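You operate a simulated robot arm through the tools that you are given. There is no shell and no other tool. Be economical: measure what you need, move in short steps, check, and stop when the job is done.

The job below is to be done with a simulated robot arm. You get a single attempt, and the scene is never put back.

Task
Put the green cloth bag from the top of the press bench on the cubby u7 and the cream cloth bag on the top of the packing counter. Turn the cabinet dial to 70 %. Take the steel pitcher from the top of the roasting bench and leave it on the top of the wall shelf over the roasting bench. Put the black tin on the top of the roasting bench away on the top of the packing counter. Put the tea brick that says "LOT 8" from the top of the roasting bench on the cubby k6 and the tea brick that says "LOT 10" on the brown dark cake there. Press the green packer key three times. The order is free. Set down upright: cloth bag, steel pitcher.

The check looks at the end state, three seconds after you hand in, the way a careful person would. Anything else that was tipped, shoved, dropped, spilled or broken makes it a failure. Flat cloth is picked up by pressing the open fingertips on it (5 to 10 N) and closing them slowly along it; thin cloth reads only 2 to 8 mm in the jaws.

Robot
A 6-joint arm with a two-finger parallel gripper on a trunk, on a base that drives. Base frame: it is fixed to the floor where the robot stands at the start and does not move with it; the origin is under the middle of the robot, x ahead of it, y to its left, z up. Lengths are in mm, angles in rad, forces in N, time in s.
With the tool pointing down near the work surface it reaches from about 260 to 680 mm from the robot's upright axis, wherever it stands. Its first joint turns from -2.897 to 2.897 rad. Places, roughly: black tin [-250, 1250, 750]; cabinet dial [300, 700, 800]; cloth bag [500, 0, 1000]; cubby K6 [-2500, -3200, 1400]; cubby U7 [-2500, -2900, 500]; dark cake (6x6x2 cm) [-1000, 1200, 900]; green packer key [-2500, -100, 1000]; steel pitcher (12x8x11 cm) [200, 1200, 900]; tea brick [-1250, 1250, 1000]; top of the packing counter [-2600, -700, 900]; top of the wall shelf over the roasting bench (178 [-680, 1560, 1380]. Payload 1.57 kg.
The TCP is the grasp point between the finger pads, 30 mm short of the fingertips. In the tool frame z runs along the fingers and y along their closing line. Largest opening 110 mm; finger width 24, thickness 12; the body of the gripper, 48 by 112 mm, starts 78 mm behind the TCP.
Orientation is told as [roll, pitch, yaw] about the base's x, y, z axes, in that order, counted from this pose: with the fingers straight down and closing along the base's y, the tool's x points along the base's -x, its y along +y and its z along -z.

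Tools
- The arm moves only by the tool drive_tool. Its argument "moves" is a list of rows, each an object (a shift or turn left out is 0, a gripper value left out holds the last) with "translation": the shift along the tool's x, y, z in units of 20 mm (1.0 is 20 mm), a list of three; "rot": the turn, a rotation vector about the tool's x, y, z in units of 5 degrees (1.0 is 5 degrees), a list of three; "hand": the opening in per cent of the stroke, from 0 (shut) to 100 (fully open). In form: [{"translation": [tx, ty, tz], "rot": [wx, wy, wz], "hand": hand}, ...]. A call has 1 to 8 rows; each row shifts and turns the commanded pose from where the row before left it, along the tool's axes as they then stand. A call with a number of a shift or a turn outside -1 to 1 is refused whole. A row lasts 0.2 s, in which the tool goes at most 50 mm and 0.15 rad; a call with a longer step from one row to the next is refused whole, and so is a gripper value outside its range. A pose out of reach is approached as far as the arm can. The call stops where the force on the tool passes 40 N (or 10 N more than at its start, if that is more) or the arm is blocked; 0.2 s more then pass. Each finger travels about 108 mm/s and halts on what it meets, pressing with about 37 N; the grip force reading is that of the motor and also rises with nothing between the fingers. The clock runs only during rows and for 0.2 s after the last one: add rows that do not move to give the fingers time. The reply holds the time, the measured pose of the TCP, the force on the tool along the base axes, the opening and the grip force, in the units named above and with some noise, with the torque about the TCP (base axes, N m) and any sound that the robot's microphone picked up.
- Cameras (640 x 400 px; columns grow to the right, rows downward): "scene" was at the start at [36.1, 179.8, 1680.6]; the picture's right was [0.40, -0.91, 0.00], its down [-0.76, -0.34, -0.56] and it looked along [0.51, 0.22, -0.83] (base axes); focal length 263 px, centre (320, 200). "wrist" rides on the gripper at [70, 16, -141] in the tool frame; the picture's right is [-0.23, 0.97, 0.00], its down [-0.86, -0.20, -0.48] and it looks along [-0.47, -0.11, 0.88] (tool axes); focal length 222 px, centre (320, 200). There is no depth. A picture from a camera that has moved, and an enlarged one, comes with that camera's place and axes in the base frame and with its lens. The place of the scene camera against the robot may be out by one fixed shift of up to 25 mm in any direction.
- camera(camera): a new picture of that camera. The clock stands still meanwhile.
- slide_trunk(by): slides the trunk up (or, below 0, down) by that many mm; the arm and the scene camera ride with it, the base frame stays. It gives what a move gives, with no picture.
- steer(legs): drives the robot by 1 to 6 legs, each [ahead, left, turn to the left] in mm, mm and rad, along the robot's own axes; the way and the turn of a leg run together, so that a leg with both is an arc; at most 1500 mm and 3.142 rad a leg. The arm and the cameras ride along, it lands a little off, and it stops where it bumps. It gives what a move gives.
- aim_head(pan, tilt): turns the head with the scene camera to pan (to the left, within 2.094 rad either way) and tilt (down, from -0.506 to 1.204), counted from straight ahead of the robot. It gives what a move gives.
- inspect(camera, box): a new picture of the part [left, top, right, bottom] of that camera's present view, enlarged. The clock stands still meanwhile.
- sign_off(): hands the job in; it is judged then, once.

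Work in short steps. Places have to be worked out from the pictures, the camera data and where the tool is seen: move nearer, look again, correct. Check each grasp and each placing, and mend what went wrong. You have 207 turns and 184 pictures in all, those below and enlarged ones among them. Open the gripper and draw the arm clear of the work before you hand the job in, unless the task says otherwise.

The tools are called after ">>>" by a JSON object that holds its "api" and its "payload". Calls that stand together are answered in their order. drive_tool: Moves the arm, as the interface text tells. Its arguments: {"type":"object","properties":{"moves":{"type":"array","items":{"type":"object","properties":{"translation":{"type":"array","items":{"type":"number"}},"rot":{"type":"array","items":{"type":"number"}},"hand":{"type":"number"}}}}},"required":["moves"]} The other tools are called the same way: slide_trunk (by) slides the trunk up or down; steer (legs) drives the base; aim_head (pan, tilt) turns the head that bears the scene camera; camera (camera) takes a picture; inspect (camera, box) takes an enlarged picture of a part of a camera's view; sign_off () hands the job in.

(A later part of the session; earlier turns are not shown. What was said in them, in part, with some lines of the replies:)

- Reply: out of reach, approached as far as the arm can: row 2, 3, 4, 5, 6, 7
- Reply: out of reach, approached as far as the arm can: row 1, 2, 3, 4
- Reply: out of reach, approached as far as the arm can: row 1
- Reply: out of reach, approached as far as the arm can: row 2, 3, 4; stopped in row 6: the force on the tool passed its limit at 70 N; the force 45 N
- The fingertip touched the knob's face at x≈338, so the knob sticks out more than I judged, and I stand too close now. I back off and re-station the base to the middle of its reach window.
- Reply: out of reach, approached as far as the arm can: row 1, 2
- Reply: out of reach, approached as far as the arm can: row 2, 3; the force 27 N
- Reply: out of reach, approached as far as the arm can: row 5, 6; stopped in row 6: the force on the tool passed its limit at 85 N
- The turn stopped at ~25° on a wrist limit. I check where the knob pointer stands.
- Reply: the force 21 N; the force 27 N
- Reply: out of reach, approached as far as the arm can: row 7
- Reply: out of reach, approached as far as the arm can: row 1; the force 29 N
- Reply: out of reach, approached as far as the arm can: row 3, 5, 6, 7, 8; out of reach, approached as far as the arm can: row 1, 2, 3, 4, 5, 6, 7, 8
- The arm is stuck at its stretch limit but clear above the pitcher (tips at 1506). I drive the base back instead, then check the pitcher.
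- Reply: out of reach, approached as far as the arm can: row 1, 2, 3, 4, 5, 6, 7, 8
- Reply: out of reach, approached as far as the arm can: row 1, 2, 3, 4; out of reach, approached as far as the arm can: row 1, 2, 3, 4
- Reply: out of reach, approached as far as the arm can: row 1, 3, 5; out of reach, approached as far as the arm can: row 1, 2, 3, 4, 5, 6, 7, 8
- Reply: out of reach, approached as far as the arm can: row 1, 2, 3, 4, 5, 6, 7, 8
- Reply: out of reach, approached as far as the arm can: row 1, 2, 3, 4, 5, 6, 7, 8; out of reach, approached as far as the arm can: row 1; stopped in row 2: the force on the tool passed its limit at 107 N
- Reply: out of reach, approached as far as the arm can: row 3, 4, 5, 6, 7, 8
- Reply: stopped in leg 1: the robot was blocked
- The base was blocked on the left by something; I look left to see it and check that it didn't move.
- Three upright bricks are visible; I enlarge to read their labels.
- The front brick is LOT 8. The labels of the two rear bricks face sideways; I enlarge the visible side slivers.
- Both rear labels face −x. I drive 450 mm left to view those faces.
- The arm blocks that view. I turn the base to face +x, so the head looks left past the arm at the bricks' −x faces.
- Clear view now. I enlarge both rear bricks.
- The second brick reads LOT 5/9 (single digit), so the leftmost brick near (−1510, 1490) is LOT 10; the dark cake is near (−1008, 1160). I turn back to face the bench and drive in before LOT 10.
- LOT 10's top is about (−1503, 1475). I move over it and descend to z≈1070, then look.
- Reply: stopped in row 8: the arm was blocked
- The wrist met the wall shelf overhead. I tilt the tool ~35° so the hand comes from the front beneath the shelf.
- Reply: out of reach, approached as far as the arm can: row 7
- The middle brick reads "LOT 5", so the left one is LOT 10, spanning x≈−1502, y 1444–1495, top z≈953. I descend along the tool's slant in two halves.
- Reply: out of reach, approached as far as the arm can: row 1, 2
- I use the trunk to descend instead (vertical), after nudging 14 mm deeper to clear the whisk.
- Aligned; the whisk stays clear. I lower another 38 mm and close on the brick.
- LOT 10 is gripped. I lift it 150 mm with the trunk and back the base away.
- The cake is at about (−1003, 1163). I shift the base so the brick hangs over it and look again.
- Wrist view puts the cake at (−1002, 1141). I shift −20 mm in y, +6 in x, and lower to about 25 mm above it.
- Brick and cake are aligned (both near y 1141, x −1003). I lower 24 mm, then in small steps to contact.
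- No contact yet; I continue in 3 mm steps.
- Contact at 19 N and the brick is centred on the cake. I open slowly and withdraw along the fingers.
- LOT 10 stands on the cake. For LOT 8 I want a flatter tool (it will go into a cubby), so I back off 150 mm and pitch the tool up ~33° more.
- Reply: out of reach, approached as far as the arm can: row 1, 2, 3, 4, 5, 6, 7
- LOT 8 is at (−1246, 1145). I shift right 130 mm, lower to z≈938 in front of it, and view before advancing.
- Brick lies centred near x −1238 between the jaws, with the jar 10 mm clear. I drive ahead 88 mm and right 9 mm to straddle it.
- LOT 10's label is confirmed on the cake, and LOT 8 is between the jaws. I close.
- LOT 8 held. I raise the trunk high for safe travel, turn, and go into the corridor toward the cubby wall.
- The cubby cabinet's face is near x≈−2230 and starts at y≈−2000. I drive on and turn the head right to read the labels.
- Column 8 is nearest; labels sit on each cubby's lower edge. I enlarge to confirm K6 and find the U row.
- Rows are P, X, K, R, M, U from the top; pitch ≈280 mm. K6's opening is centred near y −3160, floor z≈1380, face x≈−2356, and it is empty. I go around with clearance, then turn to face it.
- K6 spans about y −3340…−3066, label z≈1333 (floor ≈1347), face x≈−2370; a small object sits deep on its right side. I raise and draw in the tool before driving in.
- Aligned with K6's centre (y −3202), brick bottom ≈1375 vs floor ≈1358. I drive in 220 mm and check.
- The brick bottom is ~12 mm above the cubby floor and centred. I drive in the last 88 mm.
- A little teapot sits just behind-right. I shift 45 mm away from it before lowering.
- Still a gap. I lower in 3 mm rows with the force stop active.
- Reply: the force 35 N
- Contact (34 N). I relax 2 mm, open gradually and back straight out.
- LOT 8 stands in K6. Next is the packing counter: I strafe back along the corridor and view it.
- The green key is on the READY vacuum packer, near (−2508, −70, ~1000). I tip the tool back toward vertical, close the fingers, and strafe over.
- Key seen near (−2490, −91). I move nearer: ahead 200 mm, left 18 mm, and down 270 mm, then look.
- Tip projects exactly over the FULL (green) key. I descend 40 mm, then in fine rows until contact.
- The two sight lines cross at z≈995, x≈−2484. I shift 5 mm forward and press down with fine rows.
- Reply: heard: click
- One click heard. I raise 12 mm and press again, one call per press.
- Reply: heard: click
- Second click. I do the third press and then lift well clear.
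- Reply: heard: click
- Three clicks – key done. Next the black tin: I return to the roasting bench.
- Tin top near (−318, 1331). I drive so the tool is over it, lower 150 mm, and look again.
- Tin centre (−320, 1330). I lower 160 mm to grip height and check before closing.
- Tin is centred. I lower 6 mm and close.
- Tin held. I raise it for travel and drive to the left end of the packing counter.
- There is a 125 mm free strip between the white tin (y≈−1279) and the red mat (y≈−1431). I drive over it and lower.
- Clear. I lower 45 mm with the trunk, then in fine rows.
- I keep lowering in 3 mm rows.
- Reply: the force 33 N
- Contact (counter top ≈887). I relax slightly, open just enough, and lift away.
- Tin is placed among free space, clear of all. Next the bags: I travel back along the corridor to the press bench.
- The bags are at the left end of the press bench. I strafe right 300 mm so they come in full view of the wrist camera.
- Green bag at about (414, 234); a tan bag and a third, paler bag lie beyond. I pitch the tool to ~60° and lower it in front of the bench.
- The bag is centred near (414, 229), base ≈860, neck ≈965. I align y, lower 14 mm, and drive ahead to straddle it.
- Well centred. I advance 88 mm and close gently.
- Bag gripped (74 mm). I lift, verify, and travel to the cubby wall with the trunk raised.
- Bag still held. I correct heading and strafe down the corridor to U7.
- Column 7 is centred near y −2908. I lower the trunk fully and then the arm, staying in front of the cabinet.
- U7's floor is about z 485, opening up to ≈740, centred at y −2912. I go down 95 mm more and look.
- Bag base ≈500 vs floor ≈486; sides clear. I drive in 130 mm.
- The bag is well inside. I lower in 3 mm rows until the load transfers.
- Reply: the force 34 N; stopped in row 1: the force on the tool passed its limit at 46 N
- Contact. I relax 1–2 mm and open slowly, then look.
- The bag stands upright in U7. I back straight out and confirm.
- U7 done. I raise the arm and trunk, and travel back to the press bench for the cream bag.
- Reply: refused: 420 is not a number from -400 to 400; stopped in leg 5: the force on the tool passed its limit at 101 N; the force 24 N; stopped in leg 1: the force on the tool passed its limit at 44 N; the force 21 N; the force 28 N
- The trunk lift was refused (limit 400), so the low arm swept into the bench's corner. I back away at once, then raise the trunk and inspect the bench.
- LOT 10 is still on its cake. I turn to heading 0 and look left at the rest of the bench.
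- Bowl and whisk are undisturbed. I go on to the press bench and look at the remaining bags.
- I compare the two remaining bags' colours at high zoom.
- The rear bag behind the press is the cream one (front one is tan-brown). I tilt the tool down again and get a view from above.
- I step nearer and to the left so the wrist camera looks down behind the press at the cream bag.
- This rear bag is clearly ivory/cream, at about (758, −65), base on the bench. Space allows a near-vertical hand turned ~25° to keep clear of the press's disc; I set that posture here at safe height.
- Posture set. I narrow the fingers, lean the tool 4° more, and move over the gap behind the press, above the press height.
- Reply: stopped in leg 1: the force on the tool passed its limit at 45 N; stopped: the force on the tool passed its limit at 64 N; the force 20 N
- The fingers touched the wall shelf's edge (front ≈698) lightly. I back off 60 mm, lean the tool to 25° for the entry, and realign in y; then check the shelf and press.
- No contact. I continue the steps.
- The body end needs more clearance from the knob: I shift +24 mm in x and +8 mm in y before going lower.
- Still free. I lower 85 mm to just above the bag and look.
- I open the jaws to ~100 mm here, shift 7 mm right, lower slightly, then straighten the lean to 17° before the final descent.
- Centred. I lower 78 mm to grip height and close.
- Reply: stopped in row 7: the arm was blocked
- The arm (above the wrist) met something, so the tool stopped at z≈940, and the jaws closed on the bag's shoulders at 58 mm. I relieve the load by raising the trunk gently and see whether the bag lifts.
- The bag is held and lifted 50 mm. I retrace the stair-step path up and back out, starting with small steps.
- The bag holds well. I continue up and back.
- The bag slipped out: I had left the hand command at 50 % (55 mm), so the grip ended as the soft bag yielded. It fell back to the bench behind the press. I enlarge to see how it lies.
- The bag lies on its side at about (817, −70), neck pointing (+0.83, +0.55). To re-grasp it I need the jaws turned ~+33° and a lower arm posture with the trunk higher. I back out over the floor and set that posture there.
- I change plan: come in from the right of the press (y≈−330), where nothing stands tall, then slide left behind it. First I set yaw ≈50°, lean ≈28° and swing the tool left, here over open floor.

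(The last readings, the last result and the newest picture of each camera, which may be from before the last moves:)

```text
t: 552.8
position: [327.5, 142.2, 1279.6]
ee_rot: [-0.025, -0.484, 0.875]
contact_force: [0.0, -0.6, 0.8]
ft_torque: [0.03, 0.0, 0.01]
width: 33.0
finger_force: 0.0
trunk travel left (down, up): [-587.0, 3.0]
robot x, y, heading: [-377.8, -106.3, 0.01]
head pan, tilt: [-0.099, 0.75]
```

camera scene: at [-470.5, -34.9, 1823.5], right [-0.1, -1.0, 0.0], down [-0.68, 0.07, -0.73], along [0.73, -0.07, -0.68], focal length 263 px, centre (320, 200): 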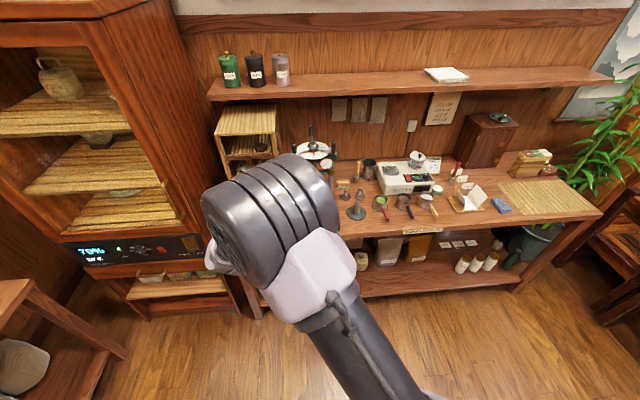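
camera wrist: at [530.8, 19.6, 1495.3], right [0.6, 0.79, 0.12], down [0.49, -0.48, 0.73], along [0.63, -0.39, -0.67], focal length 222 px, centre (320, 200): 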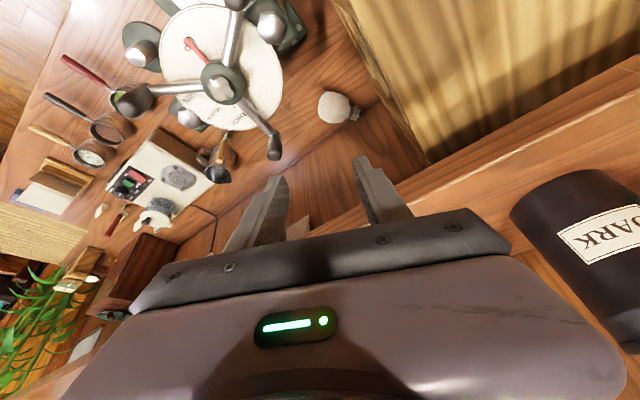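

Posture reached. I strafe right, drive in to x≈655 in front of the shelf, and lower.

>>> {"api": "steer", "payload": {"legs": [[0, -472, -0.008], [326, 0, 0]]}}

>>> {"api": "slide_trunk", "payload": {"by": -292}}

>>> {"api": "camera", "payload": {"camera": "wrist"}}

```text
t: 557.4
position: [654.0, -335.0, 1279.0]
ee_rot: [-0.024, -0.484, 0.869]
contact_force: [0.3, -0.2, 0.5]
ft_torque: [-0.02, 0.01, 0.01]
width: 33.0
finger_force: 0.0
trunk travel left (down, up): [-587.0, 3.0]
robot x, y, heading: [-57.3, -578.9, -0.007]
head pan, tilt: [-0.099, 0.75]
```

```text
t: 560.3
position: [653.9, -335.3, 987.7]
ee_rot: [-0.024, -0.483, 0.866]
contact_force: [0.1, 0.2, -0.1]
ft_torque: [0.02, -0.02, 0.01]
width: 33.1
finger_force: 0.0
trunk travel left (down, up): [-295.0, 295.0]
robot x, y, heading: [-54.3, -578.3, -0.002]
head pan, tilt: [-0.099, 0.75]
```

```text
7 pictures are left
camera wrist: at [557.1, -419.6, 1079.0], right [-0.6, 0.79, 0.08], down [0.49, 0.28, 0.83], along [0.63, 0.54, -0.56], focal length 222 px, centre (320, 200)
```

wrist: 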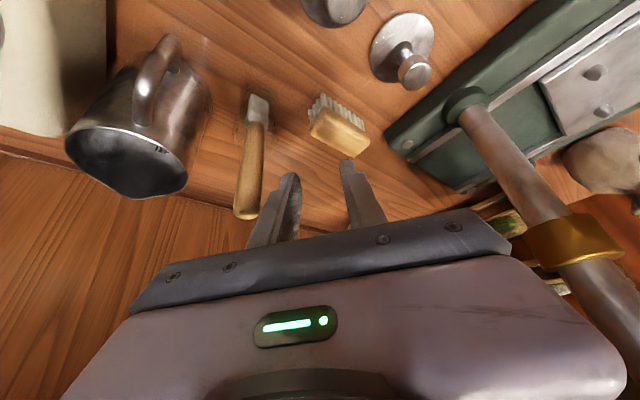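

Clear so far. I move in under the shelf (+140 mm), open the jaws, and slide left toward the bag.

>>> {"api": "steer", "payload": {"legs": [[140, 0, 0]]}}

>>> {"api": "drive_tool", "payload": {"moves": [{"hand": 60}, {"hand": 95}, {"hand": 95}, {}]}}

>>> {"api": "steer", "payload": {"legs": [[0, 165, 0]]}}

>>> {"api": "camera", "payload": {"camera": "wrist"}}

```text
t: 561.6
position: [794.2, -334.0, 986.1]
ee_rot: [-0.024, -0.486, 0.868]
contact_force: [0.8, -0.3, 0.6]
ft_torque: [0.01, 0.01, -0.05]
width: 33.0
finger_force: 0.0
trunk travel left (down, up): [-295.0, 295.0]
robot x, y, heading: [84.5, -574.9, -0.001]
head pan, tilt: [-0.099, 0.75]
```

```text
t: 562.6
position: [794.3, -335.1, 987.3]
ee_rot: [-0.024, -0.486, 0.868]
contact_force: [-0.7, 0.7, 0.5]
ft_torque: [0.01, 0.01, -0.02]
width: 104.3
finger_force: 0.0
trunk travel left (down, up): [-295.0, 295.0]
robot x, y, heading: [87.1, -579.7, 0.001]
head pan, tilt: [-0.099, 0.75]
```

```text
t: 564.1
position: [792.6, -168.5, 987.4]
ee_rot: [-0.026, -0.485, 0.87]
contact_force: [0.3, 0.6, 0.0]
ft_torque: [-0.01, 0.01, -0.03]
width: 104.5
finger_force: 0.0
trunk travel left (down, up): [-295.0, 295.0]
robot x, y, heading: [87.2, -415.1, -0.006]
head pan, tilt: [-0.099, 0.75]
```

```text
6 pictures are left
camera wrist: at [696.3, -252.6, 1078.7], right [-0.61, 0.79, 0.08], down [0.49, 0.28, 0.83], along [0.63, 0.54, -0.56], focal length 222 px, centre (320, 200)
```

wrist: 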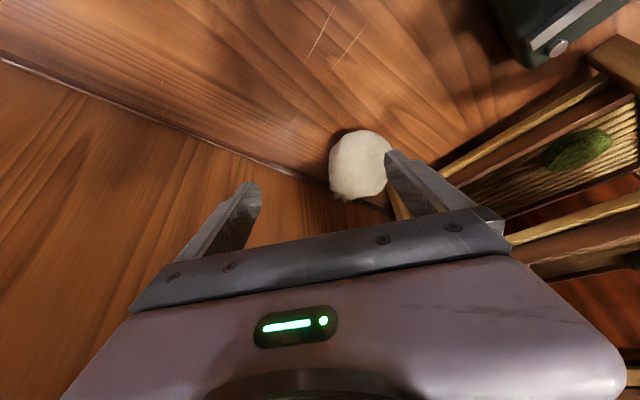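

The bag is in view, its base facing the hand. I move to (813, −80), then lower to grip height and close fully.

>>> {"api": "steer", "payload": {"legs": [[20, 88, 0.004]]}}

>>> {"api": "slide_trunk", "payload": {"by": -40}}

>>> {"api": "camera", "payload": {"camera": "wrist"}}

```text
t: 565.2
position: [812.4, -78.4, 986.3]
ee_rot: [-0.025, -0.485, 0.871]
contact_force: [0.1, 0.9, -0.3]
ft_torque: [-0.03, 0.02, -0.02]
width: 104.7
finger_force: 0.0
trunk travel left (down, up): [-295.0, 295.0]
robot x, y, heading: [103.0, -325.1, 0.006]
head pan, tilt: [-0.099, 0.75]
```

```text
t: 566.0
position: [812.1, -78.9, 947.7]
ee_rot: [-0.025, -0.486, 0.874]
contact_force: [1.1, -0.3, -0.6]
ft_torque: [0.01, -0.02, -0.01]
width: 104.2
finger_force: 0.0
trunk travel left (down, up): [-255.0, 335.0]
robot x, y, heading: [105.8, -326.5, 0.002]
head pan, tilt: [-0.099, 0.75]
```

```text
5 pictures are left
camera wrist: at [715.5, -163.9, 1039.0], right [-0.61, 0.79, 0.08], down [0.48, 0.29, 0.83], along [0.63, 0.54, -0.56], focal length 222 px, centre (320, 200)
```

wrist: 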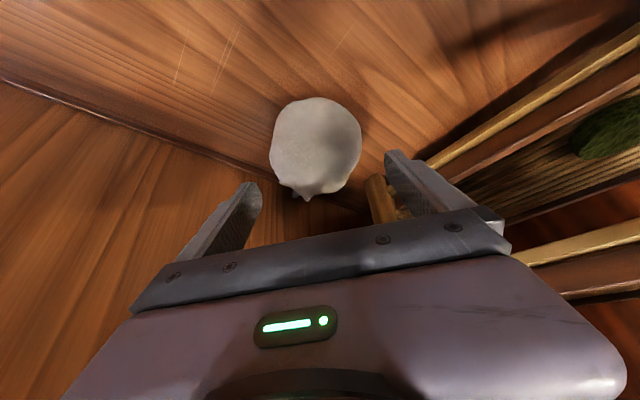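

Well centred. I lower the last 40 mm and close with the full-close command.

>>> {"api": "slide_trunk", "payload": {"by": -42}}

>>> {"api": "drive_tool", "payload": {"moves": [{"hand": 85}, {"hand": 75}, {"hand": 65}, {"hand": 50}, {"hand": 30}, {"hand": 10}, {"hand": 0}, {}]}}

>>> {"api": "slide_trunk", "payload": {"by": 70}}

>>> {"api": "drive_tool", "payload": {"moves": [{}, {}]}}

```text
t: 566.9
position: [813.3, -81.0, 900.9]
ee_rot: [-0.022, -0.484, 0.867]
contact_force: [-1.1, 1.6, 0.1]
ft_torque: [-0.06, 0.0, -0.06]
width: 104.5
finger_force: 0.0
trunk travel left (down, up): [-213.0, 377.0]
robot x, y, heading: [107.6, -327.2, -0.003]
head pan, tilt: [-0.099, 0.75]
```

```text
t: 568.7
position: [813.1, -81.3, 904.6]
ee_rot: [-0.022, -0.488, 0.87]
contact_force: [-0.1, 0.1, 0.4]
ft_torque: [-0.01, 0.01, -0.03]
width: 72.8
finger_force: 37.1
trunk travel left (down, up): [-213.0, 377.0]
robot x, y, heading: [107.1, -324.5, 0.003]
head pan, tilt: [-0.099, 0.75]
```

```text
t: 569.8
position: [811.5, -78.7, 974.7]
ee_rot: [-0.024, -0.486, 0.871]
contact_force: [0.2, 0.4, 0.0]
ft_torque: [-0.01, 0.01, 0.02]
width: 72.7
finger_force: 36.8
trunk travel left (down, up): [-283.0, 307.0]
robot x, y, heading: [103.5, -325.7, 0.002]
head pan, tilt: [-0.099, 0.75]
```

```text
t: 570.4
position: [810.8, -78.9, 975.6]
ee_rot: [-0.024, -0.484, 0.872]
contact_force: [0.0, -1.0, -0.9]
ft_torque: [-0.03, -0.03, -0.03]
width: 73.0
finger_force: 37.4
trunk travel left (down, up): [-283.0, 307.0]
robot x, y, heading: [108.1, -322.1, 0.001]
head pan, tilt: [-0.099, 0.75]
```

Gripped on the body at 73 mm. I retrace: slide right behind the press, back out from under the shelf, then up.

>>> {"api": "slide_trunk", "payload": {"by": 14}}

>>> {"api": "steer", "payload": {"legs": [[-10, -88, 0], [0, -168, 0]]}}

>>> {"api": "steer", "payload": {"legs": [[-195, 0, 0]]}}

>>> {"api": "slide_trunk", "payload": {"by": 150}}

>>> {"api": "steer", "payload": {"legs": [[-330, 0, 0]]}}

>>> {"api": "camera", "payload": {"camera": "wrist"}}

```text
t: 571.0
position: [811.4, -78.5, 990.4]
ee_rot: [-0.025, -0.486, 0.873]
contact_force: [0.1, -0.2, -0.1]
ft_torque: [0.02, 0.01, 0.01]
width: 72.8
finger_force: 37.3
trunk travel left (down, up): [-297.0, 293.0]
robot x, y, heading: [107.7, -318.7, -0.001]
head pan, tilt: [-0.099, 0.75]
```

```text
t: 573.1
position: [803.2, -336.3, 989.0]
ee_rot: [-0.025, -0.485, 0.87]
contact_force: [-0.2, 0.5, -1.3]
ft_torque: [0.04, 0.01, -0.01]
width: 72.8
finger_force: 36.8
trunk travel left (down, up): [-297.0, 293.0]
robot x, y, heading: [95.9, -584.2, 0.002]
head pan, tilt: [-0.099, 0.75]
```

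```text
t: 574.7
position: [607.2, -335.0, 991.0]
ee_rot: [-0.025, -0.488, 0.873]
contact_force: [-1.2, -0.7, 0.0]
ft_torque: [-0.01, 0.02, -0.02]
width: 72.8
finger_force: 37.2
trunk travel left (down, up): [-297.0, 293.0]
robot x, y, heading: [-98.9, -583.0, 0.007]
head pan, tilt: [-0.099, 0.75]
```

```text
t: 576.5
position: [608.3, -335.1, 1139.0]
ee_rot: [-0.023, -0.485, 0.874]
contact_force: [0.1, -0.3, -1.0]
ft_torque: [-0.01, 0.01, 0.04]
width: 73.0
finger_force: 37.4
trunk travel left (down, up): [-447.0, 143.0]
robot x, y, heading: [-98.5, -580.1, 0.006]
head pan, tilt: [-0.099, 0.75]
```

```text
t: 578.6
position: [277.1, -334.4, 1140.4]
ee_rot: [-0.024, -0.486, 0.878]
contact_force: [-0.9, 1.1, -0.5]
ft_torque: [0.02, 0.0, -0.01]
width: 72.3
finger_force: 36.7
trunk travel left (down, up): [-447.0, 143.0]
robot x, y, heading: [-428.7, -585.1, 0.012]
head pan, tilt: [-0.099, 0.75]
```

```text
4 pictures are left
camera wrist: at [181.8, -419.7, 1230.9], right [-0.61, 0.79, 0.08], down [0.48, 0.29, 0.83], along [0.63, 0.55, -0.56], focal length 222 px, centre (320, 200)
```

wrist: 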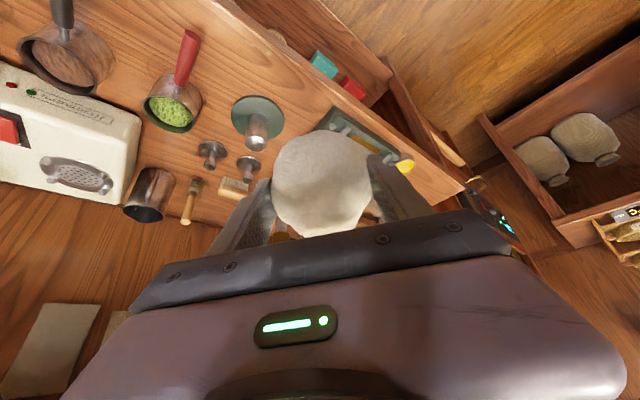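

The bag is out and held. I will stand it upright on the free front spot of the press bench, then re-grip it properly. First I turn the tool straight ahead (yaw 0) while drawing it in.

>>> {"api": "drive_tool", "payload": {"moves": [{"translation": [0.6, 0.74, -0.32], "rot": [0.467, 0, 0.884]}, {"translation": [0.65, 0.68, -0.34], "rot": [0.467, 0, 0.884]}, {"translation": [0.7, 0.61, -0.37], "rot": [0.467, 0, 0.884]}, {"translation": [0.75, 0.54, -0.39], "rot": [0.467, 0, 0.884]}, {"translation": [0.78, 0.46, -0.41], "rot": [0.467, 0, 0.884]}, {"translation": [0.82, 0.38, -0.43], "rot": [0.467, 0, 0.884]}, {"translation": [0.84, 0.3, -0.45], "rot": [0.467, 0, 0.884]}, {"translation": [0.86, 0.22, -0.46], "rot": [0.467, 0, 0.884]}]}}

>>> {"api": "drive_tool", "payload": {"moves": [{"translation": [0.88, 0.13, -0.46], "rot": [0.467, 0, 0.884]}, {"translation": [0.88, 0.04, -0.47], "rot": [0.467, 0, 0.884]}, {"translation": [0.35, 0, -0.2], "rot": [0, -1, 0]}, {"translation": [0.33, 0, -0.23], "rot": [0, -1, 0]}, {"translation": [0.31, 0, -0.26], "rot": [0, -1, 0]}, {"translation": [0.28, 0, -0.28], "rot": [0, -1, 0]}, {"translation": [0.26, 0, -0.31], "rot": [0, -1, 0]}, {"translation": [0.23, 0, -0.33], "rot": [0, -1, 0]}]}}

>>> {"api": "drive_tool", "payload": {"moves": [{"translation": [0.2, 0, -0.35], "rot": [0, -1, 0]}, {"translation": [0.17, 0, -0.36], "rot": [0, -1, 0]}, {"translation": [0.13, 0, -0.38], "rot": [0, -1, 0]}, {"translation": [0.1, 0, -0.39], "rot": [0, -1, 0]}, {"translation": [0.07, 0, -0.4], "rot": [0, -1, 0]}, {"translation": [0.03, 0, -0.4], "rot": [0, -0.8, 0]}, {}]}}

```text
t: 580.4
position: [153.5, -343.9, 1135.1]
ee_rot: [-0.036, -0.476, 0.3]
contact_force: [-0.5, 0.4, -0.4]
ft_torque: [-0.01, 0.0, -0.02]
width: 72.9
finger_force: 36.6
out of reach, approached as far as the arm can: row 5, 6, 7, 8
trunk travel left (down, up): [-447.0, 143.0]
robot x, y, heading: [-425.7, -585.6, 0.008]
head pan, tilt: [-0.099, 0.75]
```

```text
t: 582.2
position: [62.7, -343.5, 1139.5]
ee_rot: [-0.068, -1.004, 0.16]
contact_force: [0.2, -0.6, -1.2]
ft_torque: [-0.04, 0.01, -0.02]
width: 72.6
finger_force: 37.3
out of reach, approached as far as the arm can: row 8
trunk travel left (down, up): [-447.0, 143.0]
robot x, y, heading: [-429.3, -587.7, 0.012]
head pan, tilt: [-0.099, 0.75]
```

```text
t: 583.8
position: [-7.4, -295.8, 1149.3]
ee_rot: [-0.483, -1.504, 0.585]
contact_force: [-0.3, -0.1, -1.0]
ft_torque: [0.02, 0.01, -0.02]
width: 72.5
finger_force: 36.5
out of reach, approached as far as the arm can: row 1, 2, 3, 4, 5, 6
trunk travel left (down, up): [-447.0, 143.0]
robot x, y, heading: [-427.3, -586.7, 0.008]
head pan, tilt: [-0.099, 0.75]
```

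The tool is nearly horizontal. I twist it −16° to take out the bag's sideways lean, then drive to the free spot on the press bench.

>>> {"api": "drive_tool", "payload": {"moves": [{"rot": [0, 0, -0.8]}, {"rot": [0, 0, -0.8]}, {"rot": [0, 0, -0.8]}, {"rot": [0, 0, -0.8]}, {}]}}

>>> {"api": "steer", "payload": {"legs": [[0, 530, -0.01], [300, 0, 0]]}}

>>> {"api": "slide_trunk", "payload": {"by": -190}}

>>> {"api": "camera", "payload": {"camera": "wrist"}}

```text
t: 585.0
position: [-7.7, -295.6, 1148.8]
ee_rot: [-1.376, -1.254, 1.489]
contact_force: [-0.6, 0.9, -0.1]
ft_torque: [0.01, 0.01, -0.01]
width: 72.6
finger_force: 37.4
trunk travel left (down, up): [-447.0, 143.0]
robot x, y, heading: [-426.0, -584.0, 0.008]
head pan, tilt: [-0.099, 0.75]
```

```text
t: 589.8
position: [292.5, 225.6, 1149.5]
ee_rot: [-1.376, -1.253, 1.474]
contact_force: [0.1, -0.4, -1.6]
ft_torque: [0.03, 0.02, -0.03]
width: 72.6
finger_force: 37.2
trunk travel left (down, up): [-447.0, 143.0]
robot x, y, heading: [-132.6, -54.0, -0.011]
head pan, tilt: [-0.099, 0.75]
```

```text
t: 591.8
position: [292.9, 227.6, 958.6]
ee_rot: [-1.377, -1.255, 1.475]
contact_force: [0.3, 0.1, -1.0]
ft_torque: [0.0, 0.04, -0.01]
width: 72.6
finger_force: 37.0
trunk travel left (down, up): [-257.0, 333.0]
robot x, y, heading: [-126.9, -53.1, -0.006]
head pan, tilt: [-0.099, 0.75]
```

```text
3 pictures are left
camera wrist: at [148.8, 207.3, 895.4], right [-0.09, 0.99, -0.08], down [-0.43, 0.03, 0.9], along [0.9, 0.12, 0.42], focal length 222 px, centre (320, 200)
```

wrist: 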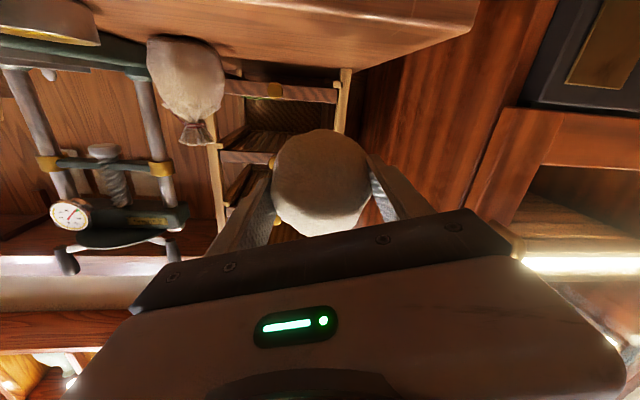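

The bag's base faces down toward me with the neck forward-up, as expected. I drive over the spot and press it down in stages so it pivots upright.

>>> {"api": "steer", "payload": {"legs": [[112, 3, 0]]}}

>>> {"api": "slide_trunk", "payload": {"by": -36}}

>>> {"api": "slide_trunk", "payload": {"by": -6}}

>>> {"api": "slide_trunk", "payload": {"by": -5}}

```text
t: 593.0
position: [406.2, 228.2, 958.3]
ee_rot: [-1.374, -1.256, 1.473]
contact_force: [-0.5, 0.0, -0.5]
ft_torque: [0.01, 0.01, -0.02]
width: 72.5
finger_force: 36.6
trunk travel left (down, up): [-257.0, 333.0]
robot x, y, heading: [-19.3, -50.3, -0.005]
head pan, tilt: [-0.099, 0.75]
```

```text
t: 593.8
position: [405.4, 229.0, 921.7]
ee_rot: [-1.376, -1.256, 1.477]
contact_force: [0.1, 0.1, -1.0]
ft_torque: [-0.02, 0.02, 0.05]
width: 72.5
finger_force: 37.2
trunk travel left (down, up): [-221.0, 369.0]
robot x, y, heading: [-16.4, -53.7, -0.006]
head pan, tilt: [-0.099, 0.75]
```

```text
t: 594.4
position: [405.1, 229.0, 916.6]
ee_rot: [-1.375, -1.256, 1.477]
contact_force: [-1.2, 0.4, -0.6]
ft_torque: [0.0, 0.03, 0.01]
width: 72.6
finger_force: 37.2
trunk travel left (down, up): [-215.0, 375.0]
robot x, y, heading: [-19.8, -55.4, -0.008]
head pan, tilt: [-0.099, 0.75]
```

```text
t: 594.9
position: [404.5, 229.2, 912.2]
ee_rot: [-1.375, -1.254, 1.476]
contact_force: [-0.2, 0.2, -0.4]
ft_torque: [0.0, 0.03, 0.0]
width: 72.5
finger_force: 37.6
trunk travel left (down, up): [-210.0, 380.0]
robot x, y, heading: [-21.4, -49.8, -0.007]
head pan, tilt: [-0.099, 0.75]
```

>>> {"api": "slide_trunk", "payload": {"by": -5}}

>>> {"api": "slide_trunk", "payload": {"by": -4}}

>>> {"api": "slide_trunk", "payload": {"by": -4}}

```text
t: 595.5
position: [405.5, 228.0, 906.6]
ee_rot: [-1.377, -1.254, 1.476]
contact_force: [0.2, -0.1, -1.2]
ft_torque: [0.01, 0.0, 0.02]
width: 72.5
finger_force: 36.9
trunk travel left (down, up): [-205.0, 385.0]
robot x, y, heading: [-15.7, -54.7, -0.003]
head pan, tilt: [-0.099, 0.75]
```

```text
t: 596.0
position: [404.7, 229.2, 902.2]
ee_rot: [-1.376, -1.255, 1.478]
contact_force: [0.1, 0.3, -0.9]
ft_torque: [0.0, 0.01, -0.05]
width: 72.6
finger_force: 36.6
trunk travel left (down, up): [-201.0, 389.0]
robot x, y, heading: [-19.4, -51.7, -0.005]
head pan, tilt: [-0.099, 0.75]
```

```text
t: 596.5
position: [406.1, 229.0, 899.0]
ee_rot: [-1.378, -1.255, 1.477]
contact_force: [-0.2, 0.1, -0.5]
ft_torque: [0.0, 0.05, 0.02]
width: 72.6
finger_force: 37.3
trunk travel left (down, up): [-197.0, 393.0]
robot x, y, heading: [-13.6, -53.6, -0.005]
head pan, tilt: [-0.099, 0.75]
```

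No contact yet; I continue in small steps (the grip is nearer the base).

>>> {"api": "slide_trunk", "payload": {"by": -4}}

>>> {"api": "slide_trunk", "payload": {"by": -4}}

>>> {"api": "slide_trunk", "payload": {"by": -4}}

>>> {"api": "inspect", "payload": {"camera": "wrist", "box": [160, 20, 480, 240]}}

```text
t: 597.1
position: [403.7, 230.1, 894.8]
ee_rot: [-1.377, -1.255, 1.476]
contact_force: [0.3, -0.1, -0.4]
ft_torque: [-0.01, 0.03, -0.01]
width: 72.7
finger_force: 37.5
trunk travel left (down, up): [-193.0, 397.0]
robot x, y, heading: [-17.9, -49.7, -0.005]
head pan, tilt: [-0.099, 0.75]
```

```text
t: 597.6
position: [405.1, 228.8, 891.5]
ee_rot: [-1.377, -1.254, 1.476]
contact_force: [-0.2, 0.3, -0.5]
ft_torque: [-0.03, -0.02, 0.03]
width: 72.6
finger_force: 36.6
trunk travel left (down, up): [-189.0, 401.0]
robot x, y, heading: [-17.3, -54.8, -0.006]
head pan, tilt: [-0.099, 0.75]
```

```text
t: 598.1
position: [405.2, 228.5, 890.3]
ee_rot: [-1.392, -1.26, 1.489]
contact_force: [5.4, 2.4, 35.4]
ft_torque: [0.34, -1.01, 0.06]
width: 72.6
finger_force: 37.1
trunk travel left (down, up): [-185.0, 405.0]
robot x, y, heading: [-19.2, -51.6, 0.003]
head pan, tilt: [-0.099, 0.75]
```

```text
1.82 times, centred on (320, 130) of wrist
camera zoom: at [260.7, 210.3, 825.4], right [-0.09, 0.99, -0.08], down [-0.43, 0.03, 0.9], along [0.9, 0.12, 0.43], focal length 404 px, centre (320, 327)
```

zoom: 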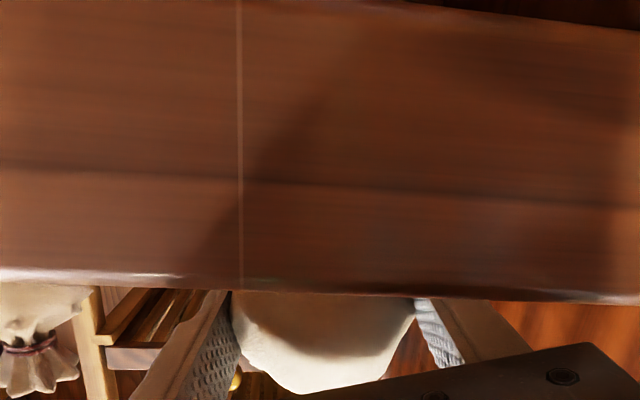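

Contact at 35 N, acting forward of the pads – the right lever to tip it upright. I push a little further and watch.

>>> {"api": "slide_trunk", "payload": {"by": -4}}

>>> {"api": "slide_trunk", "payload": {"by": -4}}

```text
t: 598.5
position: [404.2, 229.0, 889.4]
ee_rot: [-1.402, -1.263, 1.496]
contact_force: [-4.7, -3.4, 16.2]
ft_torque: [0.0, -0.21, -0.06]
width: 72.6
finger_force: 37.0
trunk travel left (down, up): [-184.0, 406.0]
robot x, y, heading: [-16.3, -54.3, -0.007]
head pan, tilt: [-0.099, 0.75]
stopped: the force on the tool passed its limit at 50 N (the readings are from after the stop); the commanded pose is now the measured one
```

```text
t: 598.9
position: [405.6, 229.3, 889.7]
ee_rot: [-1.424, -1.27, 1.513]
contact_force: [-3.4, -2.8, 17.9]
ft_torque: [0.04, -0.26, -0.03]
width: 72.6
finger_force: 37.2
trunk travel left (down, up): [-181.0, 409.0]
robot x, y, heading: [-14.6, -54.2, -0.003]
head pan, tilt: [-0.099, 0.75]
stopped: the force on the tool passed its limit at 46 N (the readings are from after the stop); the commanded pose is now the measured one
```

The lever has shrunk, so it is turning. I lift 4 mm, shift back 14 mm, pitch the tool up 13° to finish bringing the bag upright, then set it down.

>>> {"api": "slide_trunk", "payload": {"by": 5}}

>>> {"api": "steer", "payload": {"legs": [[-15, 0, 0]]}}

>>> {"api": "drive_tool", "payload": {"moves": [{"rot": [0, -0.9, 0]}, {"rot": [0, -0.9, 0]}, {"rot": [0, -0.9, 0]}, {}]}}

>>> {"api": "slide_trunk", "payload": {"by": -4}}

```text
t: 599.4
position: [406.4, 230.4, 891.5]
ee_rot: [-1.411, -1.268, 1.5]
contact_force: [0.4, 0.0, -1.1]
ft_torque: [0.04, -0.01, 0.0]
width: 72.5
finger_force: 37.4
trunk travel left (down, up): [-186.0, 404.0]
robot x, y, heading: [-18.0, -54.8, -0.003]
head pan, tilt: [-0.099, 0.75]
```

```text
t: 600.2
position: [390.3, 230.1, 893.2]
ee_rot: [-1.414, -1.269, 1.506]
contact_force: [0.3, -0.1, -1.0]
ft_torque: [-0.05, 0.02, -0.01]
width: 72.6
finger_force: 37.1
trunk travel left (down, up): [-186.0, 404.0]
robot x, y, heading: [-33.6, -55.6, -0.006]
head pan, tilt: [-0.099, 0.75]
```

```text
t: 601.2
position: [336.8, 272.0, 891.6]
ee_rot: [-2.093, -1.225, 2.207]
contact_force: [0.0, -0.6, 0.3]
ft_torque: [-0.03, 0.04, 0.0]
width: 72.6
finger_force: 36.4
out of reach, approached as far as the arm can: row 1, 2, 3
trunk travel left (down, up): [-186.0, 404.0]
robot x, y, heading: [-32.4, -55.0, -0.01]
head pan, tilt: [-0.099, 0.75]
```

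```text
t: 601.7
position: [337.4, 272.5, 887.7]
ee_rot: [-2.093, -1.226, 2.205]
contact_force: [0.4, 0.0, -0.4]
ft_torque: [0.02, 0.02, 0.02]
width: 72.6
finger_force: 37.0
trunk travel left (down, up): [-182.0, 408.0]
robot x, y, heading: [-34.2, -52.0, -0.007]
head pan, tilt: [-0.099, 0.75]
```

The tool slipped back but now points 10° up, which is the tilt I wanted. I raise slightly, drive forward to re-centre over the bench, and lower to contact.

>>> {"api": "slide_trunk", "payload": {"by": 12}}

>>> {"api": "steer", "payload": {"legs": [[68, -40, 0.005]]}}

>>> {"api": "slide_trunk", "payload": {"by": -8}}

>>> {"api": "slide_trunk", "payload": {"by": -4}}

>>> {"api": "slide_trunk", "payload": {"by": -3}}

```text
t: 602.3
position: [337.0, 272.3, 899.9]
ee_rot: [-2.094, -1.225, 2.206]
contact_force: [0.0, 0.0, -0.7]
ft_torque: [-0.02, 0.03, -0.02]
width: 72.5
finger_force: 37.0
trunk travel left (down, up): [-194.0, 396.0]
robot x, y, heading: [-32.1, -53.9, -0.009]
head pan, tilt: [-0.099, 0.75]
```

```text
t: 603.4
position: [394.9, 239.7, 900.4]
ee_rot: [-2.084, -1.228, 2.216]
contact_force: [0.2, 0.2, -0.6]
ft_torque: [-0.02, 0.05, 0.04]
width: 72.6
finger_force: 37.3
trunk travel left (down, up): [-194.0, 396.0]
robot x, y, heading: [30.3, -90.0, 0.001]
head pan, tilt: [-0.099, 0.75]
stopped in leg 1: the force on the tool passed its limit at 79 N (the readings are from after the stop); the commanded pose is now the measured one
```

```text
t: 604.0
position: [392.5, 238.9, 893.4]
ee_rot: [-2.092, -1.228, 2.226]
contact_force: [-19.4, -0.7, 13.7]
ft_torque: [0.03, 1.91, 0.09]
width: 72.7
finger_force: 37.0
trunk travel left (down, up): [-186.0, 404.0]
robot x, y, heading: [29.8, -91.0, -0.001]
head pan, tilt: [-0.099, 0.75]
```

```text
t: 604.4
position: [393.9, 239.5, 892.0]
ee_rot: [-2.102, -1.227, 2.236]
contact_force: [-19.7, -6.3, 14.8]
ft_torque: [-0.28, 1.9, 0.42]
width: 72.7
finger_force: 36.8
trunk travel left (down, up): [-184.0, 406.0]
robot x, y, heading: [27.2, -86.7, -0.001]
head pan, tilt: [-0.099, 0.75]
stopped: the force on the tool passed its limit at 43 N (the readings are from after the stop); the commanded pose is now the measured one
```

```text
t: 604.9
position: [392.2, 238.8, 889.9]
ee_rot: [-2.112, -1.232, 2.245]
contact_force: [-19.4, -6.7, 18.5]
ft_torque: [-0.19, 2.19, 0.36]
width: 72.8
finger_force: 36.7
trunk travel left (down, up): [-182.0, 408.0]
robot x, y, heading: [28.3, -90.9, 0.003]
head pan, tilt: [-0.099, 0.75]
stopped: the force on the tool passed its limit at 42 N (the readings are from after the stop); the commanded pose is now the measured one
```

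The gripper's underside met the bench's front edge; I back off 12 mm and finish lowering.

>>> {"api": "slide_trunk", "payload": {"by": 6}}

>>> {"api": "steer", "payload": {"legs": [[-12, 0, 0]]}}

>>> {"api": "slide_trunk", "payload": {"by": -5}}

>>> {"api": "slide_trunk", "payload": {"by": -4}}

>>> {"api": "slide_trunk", "payload": {"by": -4}}

```text
t: 605.4
position: [392.0, 240.7, 894.3]
ee_rot: [-2.104, -1.231, 2.237]
contact_force: [-11.9, 0.8, 0.4]
ft_torque: [0.01, 0.67, 0.07]
width: 72.4
finger_force: 36.9
trunk travel left (down, up): [-188.0, 402.0]
robot x, y, heading: [26.9, -91.4, -0.003]
head pan, tilt: [-0.099, 0.75]
```

```text
t: 606.2
position: [381.8, 241.0, 893.9]
ee_rot: [-2.101, -1.23, 2.234]
contact_force: [-0.5, 0.2, -0.9]
ft_torque: [-0.03, 0.03, -0.01]
width: 72.7
finger_force: 36.7
trunk travel left (down, up): [-188.0, 402.0]
robot x, y, heading: [19.8, -91.7, 0.004]
head pan, tilt: [-0.099, 0.75]
```

```text
t: 606.7
position: [381.1, 240.4, 888.4]
ee_rot: [-2.1, -1.23, 2.233]
contact_force: [0.8, -0.4, -0.6]
ft_torque: [-0.01, 0.02, -0.02]
width: 72.3
finger_force: 37.4
trunk travel left (down, up): [-183.0, 407.0]
robot x, y, heading: [17.2, -92.3, 0.002]
head pan, tilt: [-0.099, 0.75]
```

```text
t: 607.2
position: [381.0, 240.0, 887.5]
ee_rot: [-2.121, -1.235, 2.251]
contact_force: [4.7, 3.6, 34.6]
ft_torque: [1.48, 2.06, -0.43]
width: 72.6
finger_force: 37.1
trunk travel left (down, up): [-179.0, 411.0]
robot x, y, heading: [19.0, -88.8, 0.001]
head pan, tilt: [-0.099, 0.75]
```

```text
t: 607.5
position: [382.0, 239.5, 886.7]
ee_rot: [-2.136, -1.235, 2.264]
contact_force: [-6.8, -5.3, 14.4]
ft_torque: [0.36, 1.21, 0.59]
width: 72.6
finger_force: 36.8
trunk travel left (down, up): [-178.0, 412.0]
robot x, y, heading: [15.4, -91.6, 0.001]
head pan, tilt: [-0.099, 0.75]
stopped: the force on the tool passed its limit at 52 N (the readings are from after the stop); the commanded pose is now the measured one
```

That contact is the hand's own left side, so the bag base is only a few mm above the bench. I ease up 2 mm and open slowly so the bag settles on its base.

>>> {"api": "slide_trunk", "payload": {"by": 3}}

>>> {"api": "drive_tool", "payload": {"moves": [{"hand": 67}, {"hand": 69}, {"hand": 72}, {"hand": 78}, {"hand": 86}, {"hand": 94}, {}, {}]}}

>>> {"api": "camera", "payload": {"camera": "wrist"}}

```text
t: 608.1
position: [384.1, 242.2, 888.1]
ee_rot: [-2.123, -1.235, 2.251]
contact_force: [0.0, -0.4, 0.0]
ft_torque: [-0.01, 0.02, -0.04]
width: 72.6
finger_force: 36.8
trunk travel left (down, up): [-181.0, 409.0]
robot x, y, heading: [16.3, -88.9, 0.002]
head pan, tilt: [-0.099, 0.75]
```

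```text
t: 609.9
position: [381.7, 240.3, 889.8]
ee_rot: [-2.131, -1.238, 2.26]
contact_force: [1.1, -6.0, 18.9]
ft_torque: [0.65, 1.09, 0.28]
width: 94.0
finger_force: 0.0
trunk travel left (down, up): [-181.0, 409.0]
robot x, y, heading: [17.2, -94.0, 0.002]
head pan, tilt: [-0.099, 0.75]
```

```text
1 pictures are left
camera wrist: at [258.3, 216.8, 794.5], right [-0.14, 0.99, -0.06], down [-0.62, -0.05, 0.78], along [0.77, 0.15, 0.62], focal length 222 px, centre (320, 200)
```

wrist: 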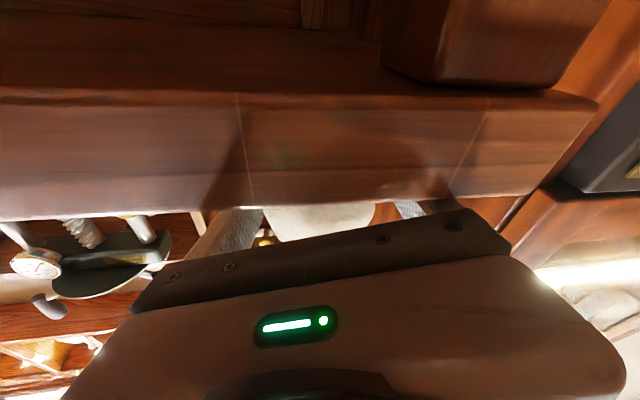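

The bag remains between the opened fingers. I ease up, back straight out, then restore the tool to the 60° grasp posture.

>>> {"api": "slide_trunk", "payload": {"by": 4}}

>>> {"api": "steer", "payload": {"legs": [[-150, 0, 0]]}}

>>> {"api": "slide_trunk", "payload": {"by": 100}}

>>> {"api": "drive_tool", "payload": {"moves": [{"rot": [0, 0, 0.85]}, {"rot": [0, 0, 0.85]}, {"rot": [0, 0, 0.85]}, {"rot": [0, 0, 0.85]}, {"rot": [0, 1, 0]}, {"rot": [0, 1, 0]}, {"rot": [0, 1, 0]}, {"rot": [0, 1, 0]}]}}

>>> {"api": "drive_tool", "payload": {"moves": [{"rot": [0, 1, 0]}, {"rot": [0, 1, 0]}, {"rot": [0, 1, 0]}, {"rot": [0, 0.8, 0]}, {}]}}

```text
t: 610.4
position: [382.1, 242.2, 892.5]
ee_rot: [-2.12, -1.236, 2.251]
contact_force: [-0.3, -0.4, -0.5]
ft_torque: [0.04, 0.0, 0.02]
width: 103.3
finger_force: 0.0
trunk travel left (down, up): [-185.0, 405.0]
robot x, y, heading: [19.8, -94.7, 0.002]
head pan, tilt: [-0.099, 0.75]
```

```text
t: 611.8
position: [233.6, 241.1, 893.3]
ee_rot: [-2.126, -1.233, 2.255]
contact_force: [-0.1, 0.2, -0.4]
ft_torque: [0.0, -0.01, 0.02]
width: 103.2
finger_force: 0.0
trunk travel left (down, up): [-185.0, 405.0]
robot x, y, heading: [-128.4, -95.8, 0.004]
head pan, tilt: [-0.099, 0.75]
```

```text
t: 613.1
position: [234.3, 242.2, 993.4]
ee_rot: [-2.122, -1.236, 2.252]
contact_force: [-0.2, 0.2, 0.1]
ft_torque: [0.0, 0.01, -0.02]
width: 103.4
finger_force: 0.1
trunk travel left (down, up): [-285.0, 305.0]
robot x, y, heading: [-129.7, -90.5, -0.002]
head pan, tilt: [-0.099, 0.75]
```

```text
t: 614.9
position: [234.0, 241.8, 993.0]
ee_rot: [0.049, -1.396, 0.11]
contact_force: [-0.7, -0.4, -0.1]
ft_torque: [-0.02, 0.05, 0.0]
width: 103.5
finger_force: 0.0
trunk travel left (down, up): [-285.0, 305.0]
robot x, y, heading: [-129.9, -89.9, 0.002]
head pan, tilt: [-0.099, 0.75]
```

```text
t: 616.1
position: [234.8, 241.1, 993.2]
ee_rot: [0.019, -1.064, 0.143]
contact_force: [-0.4, 0.2, -0.6]
ft_torque: [0.0, -0.03, 0.01]
width: 103.5
finger_force: 0.1
trunk travel left (down, up): [-285.0, 305.0]
robot x, y, heading: [-127.3, -88.9, 0.001]
head pan, tilt: [-0.099, 0.75]
```

Posture is right; I fix 8° of yaw, lower in front of the bench, and use the last picture to check the bag.

>>> {"api": "drive_tool", "payload": {"moves": [{"rot": [0.72, 0, 0.4]}, {"rot": [0.72, 0, 0.4]}, {}]}}

>>> {"api": "slide_trunk", "payload": {"by": -86}}

>>> {"api": "camera", "payload": {"camera": "wrist"}}

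```text
t: 616.9
position: [234.3, 241.5, 993.5]
ee_rot: [0.016, -1.063, 0.001]
contact_force: [-0.8, -0.9, 0.1]
ft_torque: [-0.01, -0.01, -0.02]
width: 103.1
finger_force: 0.0
trunk travel left (down, up): [-285.0, 305.0]
robot x, y, heading: [-127.9, -90.9, 0.001]
head pan, tilt: [-0.099, 0.75]
```

```text
t: 618.1
position: [235.2, 242.0, 906.6]
ee_rot: [0.018, -1.062, 0.0]
contact_force: [-1.2, -0.1, -0.1]
ft_torque: [-0.02, 0.03, 0.03]
width: 103.3
finger_force: 0.0
trunk travel left (down, up): [-199.0, 391.0]
robot x, y, heading: [-132.6, -92.4, 0.003]
head pan, tilt: [-0.099, 0.75]
```

```text
0 pictures are left
camera wrist: at [77.6, 255.2, 914.6], right [0.1, 0.97, 0.21], down [0.0, -0.21, 0.98], along [1.0, -0.09, -0.02], focal length 222 px, centre (320, 200)
```

wrist: 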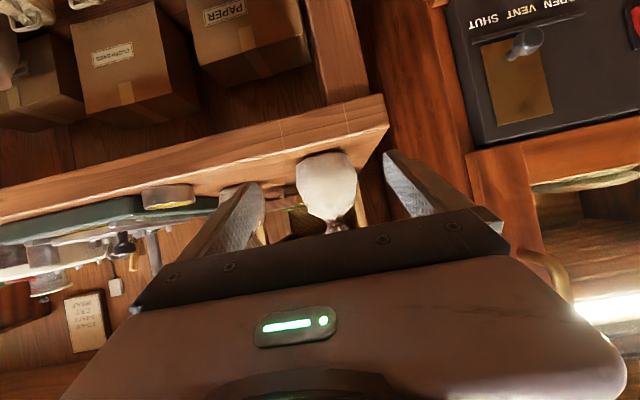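

The cream bag stands upright at about (376, 242), exactly on line. I advance 137 mm, close fully (command 0), and lift.

>>> {"api": "steer", "payload": {"legs": [[137, 0, 0]]}}

>>> {"api": "drive_tool", "payload": {"moves": [{"hand": 85}, {"hand": 75}, {"hand": 65}, {"hand": 50}, {"hand": 30}, {"hand": 10}, {"hand": 0}, {}]}}

>>> {"api": "slide_trunk", "payload": {"by": 60}}

>>> {"api": "drive_tool", "payload": {"moves": [{}, {}]}}

```text
t: 619.4
position: [370.3, 241.4, 908.2]
ee_rot: [0.018, -1.062, 0.001]
contact_force: [0.4, -0.1, 0.1]
ft_torque: [-0.01, -0.03, 0.02]
width: 103.4
finger_force: 0.1
trunk travel left (down, up): [-199.0, 391.0]
robot x, y, heading: [6.4, -90.9, 0.008]
head pan, tilt: [-0.099, 0.75]
```

```text
t: 621.2
position: [370.1, 241.1, 906.6]
ee_rot: [0.018, -1.064, 0.002]
contact_force: [0.5, 0.0, 0.6]
ft_torque: [0.04, 0.02, -0.02]
width: 74.4
finger_force: 36.4
trunk travel left (down, up): [-199.0, 391.0]
robot x, y, heading: [8.3, -90.1, 0.001]
head pan, tilt: [-0.099, 0.75]
```

```text
t: 622.2
position: [369.4, 241.8, 968.9]
ee_rot: [0.017, -1.063, 0.001]
contact_force: [0.4, 0.0, 0.3]
ft_torque: [0.04, 0.02, 0.05]
width: 74.1
finger_force: 37.0
trunk travel left (down, up): [-259.0, 331.0]
robot x, y, heading: [3.8, -92.9, 0.002]
head pan, tilt: [-0.099, 0.75]
```

```text
t: 622.8
position: [370.0, 242.1, 966.1]
ee_rot: [0.017, -1.062, 0.0]
contact_force: [0.0, -0.9, -0.9]
ft_torque: [-0.01, -0.01, 0.01]
width: 74.1
finger_force: 36.7
trunk travel left (down, up): [-259.0, 331.0]
robot x, y, heading: [3.7, -91.7, -0.001]
head pan, tilt: [-0.099, 0.75]
```

Held at 74 mm. I raise for travel and go to the packing counter along the known corridor route.

>>> {"api": "slide_trunk", "payload": {"by": 300}}

>>> {"api": "steer", "payload": {"legs": [[-250, 0, 0], [0, 630, 0], [0, 0, 3.14], [1380, 0, 0]]}}

```text
t: 625.8
position: [369.9, 242.5, 1267.5]
ee_rot: [0.015, -1.062, 0.0]
contact_force: [-0.5, -1.0, -0.4]
ft_torque: [0.03, 0.0, 0.02]
width: 73.6
finger_force: 37.6
trunk travel left (down, up): [-559.0, 31.0]
robot x, y, heading: [8.2, -92.4, 0.007]
head pan, tilt: [-0.099, 0.75]
```

```text
t: 644.5
position: [-1958.7, 186.7, 1267.9]
ee_rot: [0.015, -1.064, -3.129]
contact_force: [0.0, -1.0, 0.0]
ft_torque: [-0.01, -0.06, -0.03]
width: 71.4
finger_force: 36.7
trunk travel left (down, up): [-559.0, 31.0]
robot x, y, heading: [-1602.3, 523.5, -3.129]
head pan, tilt: [-0.099, 0.75]
```

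Still held. I correct the heading, strafe down, and extend the tool 200 mm ahead.

>>> {"api": "steer", "payload": {"legs": [[0, 0, -0.013], [0, 1500, 0], [0, 170, 0]]}}

>>> {"api": "drive_tool", "payload": {"moves": [{"translation": [-0.485, 0, 0.875]}, {"translation": [-0.485, 0, 0.875]}, {"translation": [-0.485, 0, 0.875]}, {"translation": [-0.485, 0, 0.875]}, {"translation": [-0.485, 0, 0.875]}, {"translation": [-0.485, 0, 0.875]}, {"translation": [-0.485, 0, 0.875]}, {"translation": [-0.485, 0, 0.875]}]}}

>>> {"api": "drive_tool", "payload": {"moves": [{"translation": [-0.485, 0, 0.875]}, {"translation": [-0.485, 0, 0.875]}, {}]}}

```text
t: 653.3
position: [-1963.9, -1480.9, 1267.2]
ee_rot: [0.014, -1.063, 3.138]
contact_force: [-1.1, 0.0, -0.4]
ft_torque: [-0.02, -0.01, -0.02]
width: 70.0
finger_force: 36.8
trunk travel left (down, up): [-559.0, 31.0]
robot x, y, heading: [-1601.7, -1150.5, 3.141]
head pan, tilt: [-0.099, 0.75]
```

```text
t: 655.1
position: [-2126.1, -1482.9, 1266.1]
ee_rot: [0.016, -1.061, 3.14]
contact_force: [-0.5, -0.8, 0.6]
ft_torque: [-0.01, -0.01, 0.0]
width: 69.6
finger_force: 36.8
trunk travel left (down, up): [-559.0, 31.0]
robot x, y, heading: [-1598.9, -1147.6, 3.138]
head pan, tilt: [-0.099, 0.75]
```

```text
t: 655.9
position: [-2163.0, -1483.5, 1266.7]
ee_rot: [0.016, -1.063, 3.137]
contact_force: [0.1, 0.0, -0.6]
ft_torque: [-0.05, -0.02, 0.0]
width: 69.7
finger_force: 37.0
trunk travel left (down, up): [-559.0, 31.0]
robot x, y, heading: [-1596.1, -1148.2, 3.138]
head pan, tilt: [-0.099, 0.75]
```

I drive over the free spot behind the mat and lower to just above the counter.

>>> {"api": "steer", "payload": {"legs": [[440, 0, 0]]}}

>>> {"api": "slide_trunk", "payload": {"by": -310}}

>>> {"api": "slide_trunk", "payload": {"by": -10}}

```text
t: 658.6
position: [-2603.5, -1482.2, 1266.8]
ee_rot: [0.015, -1.063, 3.137]
contact_force: [0.5, -0.1, -1.0]
ft_torque: [0.0, -0.04, 0.0]
width: 69.3
finger_force: 37.8
trunk travel left (down, up): [-559.0, 31.0]
robot x, y, heading: [-2036.4, -1150.2, 3.137]
head pan, tilt: [-0.099, 0.75]
```

```text
t: 661.7
position: [-2603.3, -1482.6, 956.2]
ee_rot: [0.018, -1.063, 3.136]
contact_force: [-0.3, 0.8, 0.1]
ft_torque: [-0.02, -0.01, -0.01]
width: 68.7
finger_force: 37.0
trunk travel left (down, up): [-249.0, 341.0]
robot x, y, heading: [-2036.3, -1149.0, 3.139]
head pan, tilt: [-0.099, 0.75]
```

```text
t: 662.3
position: [-2603.0, -1483.0, 946.5]
ee_rot: [0.017, -1.062, 3.136]
contact_force: [0.8, -0.1, 0.2]
ft_torque: [0.03, 0.01, 0.01]
width: 68.5
finger_force: 37.2
trunk travel left (down, up): [-239.0, 351.0]
robot x, y, heading: [-2036.7, -1149.3, 3.143]
head pan, tilt: [-0.099, 0.75]
```

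No contact yet; I lower in 3 mm steps.

>>> {"api": "slide_trunk", "payload": {"by": -4}}

>>> {"api": "slide_trunk", "payload": {"by": -3}}

>>> {"api": "slide_trunk", "payload": {"by": -3}}

```text
t: 662.8
position: [-2603.7, -1482.6, 945.2]
ee_rot: [0.021, -1.066, 3.133]
contact_force: [-1.5, -0.7, 14.7]
ft_torque: [0.38, 0.06, 0.05]
width: 68.4
finger_force: 37.7
trunk travel left (down, up): [-235.0, 355.0]
robot x, y, heading: [-2037.4, -1149.8, 3.134]
head pan, tilt: [-0.099, 0.75]
```

```text
t: 663.4
position: [-2605.3, -1483.3, 944.9]
ee_rot: [0.029, -1.072, 3.125]
contact_force: [0.2, 1.2, 12.7]
ft_torque: [0.34, -0.09, 0.03]
width: 68.6
finger_force: 37.0
trunk travel left (down, up): [-232.0, 358.0]
robot x, y, heading: [-2034.2, -1150.7, 3.137]
head pan, tilt: [-0.099, 0.75]
stopped: the force on the tool passed its limit at 41 N (the readings are from after the stop); the commanded pose is now the measured one
```

```text
t: 664.1
position: [-2607.1, -1484.6, 944.6]
ee_rot: [0.036, -1.077, 3.119]
contact_force: [0.4, 1.2, 12.8]
ft_torque: [0.35, -0.12, 0.02]
width: 68.3
finger_force: 37.1
trunk travel left (down, up): [-229.0, 361.0]
robot x, y, heading: [-2038.6, -1147.5, 3.142]
head pan, tilt: [-0.099, 0.75]
stopped: the force on the tool passed its limit at 41 N (the readings are from after the stop); the commanded pose is now the measured one
```

Contact. I ease up 1 mm and open slowly, then back straight out.

>>> {"api": "slide_trunk", "payload": {"by": 2}}

>>> {"api": "drive_tool", "payload": {"moves": [{"hand": 63}, {"hand": 66}, {"hand": 70}, {"hand": 78}, {"hand": 86}, {"hand": 94}, {}, {}]}}

>>> {"api": "steer", "payload": {"legs": [[-220, 0, 0]]}}

>>> {"api": "slide_trunk", "payload": {"by": 250}}

>>> {"api": "steer", "payload": {"legs": [[-220, 0, 0]]}}

```text
t: 664.6
position: [-2606.2, -1484.8, 945.3]
ee_rot: [0.031, -1.074, 3.122]
contact_force: [-2.3, -0.2, 5.3]
ft_torque: [0.1, 0.11, 0.05]
width: 68.5
finger_force: 36.8
trunk travel left (down, up): [-231.0, 359.0]
robot x, y, heading: [-2036.0, -1148.8, 3.14]
head pan, tilt: [-0.099, 0.75]
```

```text
t: 666.4
position: [-2606.6, -1485.3, 944.3]
ee_rot: [0.031, -1.073, 3.124]
contact_force: [0.0, 0.3, -0.3]
ft_torque: [0.03, 0.0, -0.01]
width: 103.3
finger_force: 0.1
trunk travel left (down, up): [-231.0, 359.0]
robot x, y, heading: [-2038.8, -1149.8, 3.14]
head pan, tilt: [-0.099, 0.75]
```

```text
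t: 668.1
position: [-2384.3, -1483.9, 944.8]
ee_rot: [0.033, -1.076, 3.122]
contact_force: [0.6, 0.8, -0.7]
ft_torque: [-0.04, 0.01, -0.01]
width: 103.3
finger_force: 0.1
trunk travel left (down, up): [-231.0, 359.0]
robot x, y, heading: [-1817.3, -1145.6, 3.138]
head pan, tilt: [-0.099, 0.75]
```

```text
t: 670.7
position: [-2386.3, -1485.3, 1194.4]
ee_rot: [0.032, -1.073, 3.122]
contact_force: [0.1, 0.2, -0.8]
ft_torque: [0.0, 0.0, -0.03]
width: 103.4
finger_force: 0.0
trunk travel left (down, up): [-481.0, 109.0]
robot x, y, heading: [-1818.7, -1148.2, 3.141]
head pan, tilt: [-0.099, 0.75]
```

```text
t: 672.4
position: [-2165.1, -1487.0, 1195.5]
ee_rot: [0.031, -1.074, 3.127]
contact_force: [-0.4, -0.2, -0.2]
ft_torque: [0.01, 0.0, 0.01]
width: 103.3
finger_force: 0.1
trunk travel left (down, up): [-481.0, 109.0]
robot x, y, heading: [-1598.9, -1150.6, -3.142]
head pan, tilt: [-0.099, 0.75]
```

All the jobs have been done, the gripper is open and the arm is clear of the work. I hand in.

>>> {"api": "sign_off", "payload": {}}

```text
The job is handed in.
```

I carried out every item and handed the job in, but I could not check the cream bag's final stand by picture. I had run out of pictures by then and set it down by force reading alone.

- **Green cloth bag:** seen standing upright in cubby U7.
- **Cream cloth bag:** set on the packing counter behind the red mat. It slipped from the grip once and fell on its side behind the press on the press bench. I stood it up again (seen upright), then carried it over.
- **Cabinet dial:** display read 70 %.
- **Steel pitcher:** seen upright on the wall shelf over the roasting bench.
- **Black tin:** seen on the packing counter, between the white tin and the red mat.
- **Tea bricks:** LOT 8 seen in K6 and LOT 10 seen on the dark cake.
- **Green packer key:** three presses, three clicks heard. The packer display read "NOT LOCKED" after the first.

The arm or base also bumped some things on the way:

- **Both wall shelves and the roasting bench corner:** each touched. Nothing seen afterwards had moved, but I did not check the press-bench shelf closely.
- **Island:** the base ran against it once. I did not confirm it stayed put.
- **Press bench:** the arm was blocked while reaching behind the press, probably against its top. The hand also pressed on the bench's front edge while I stood the bag up. I did not check either afterwards.
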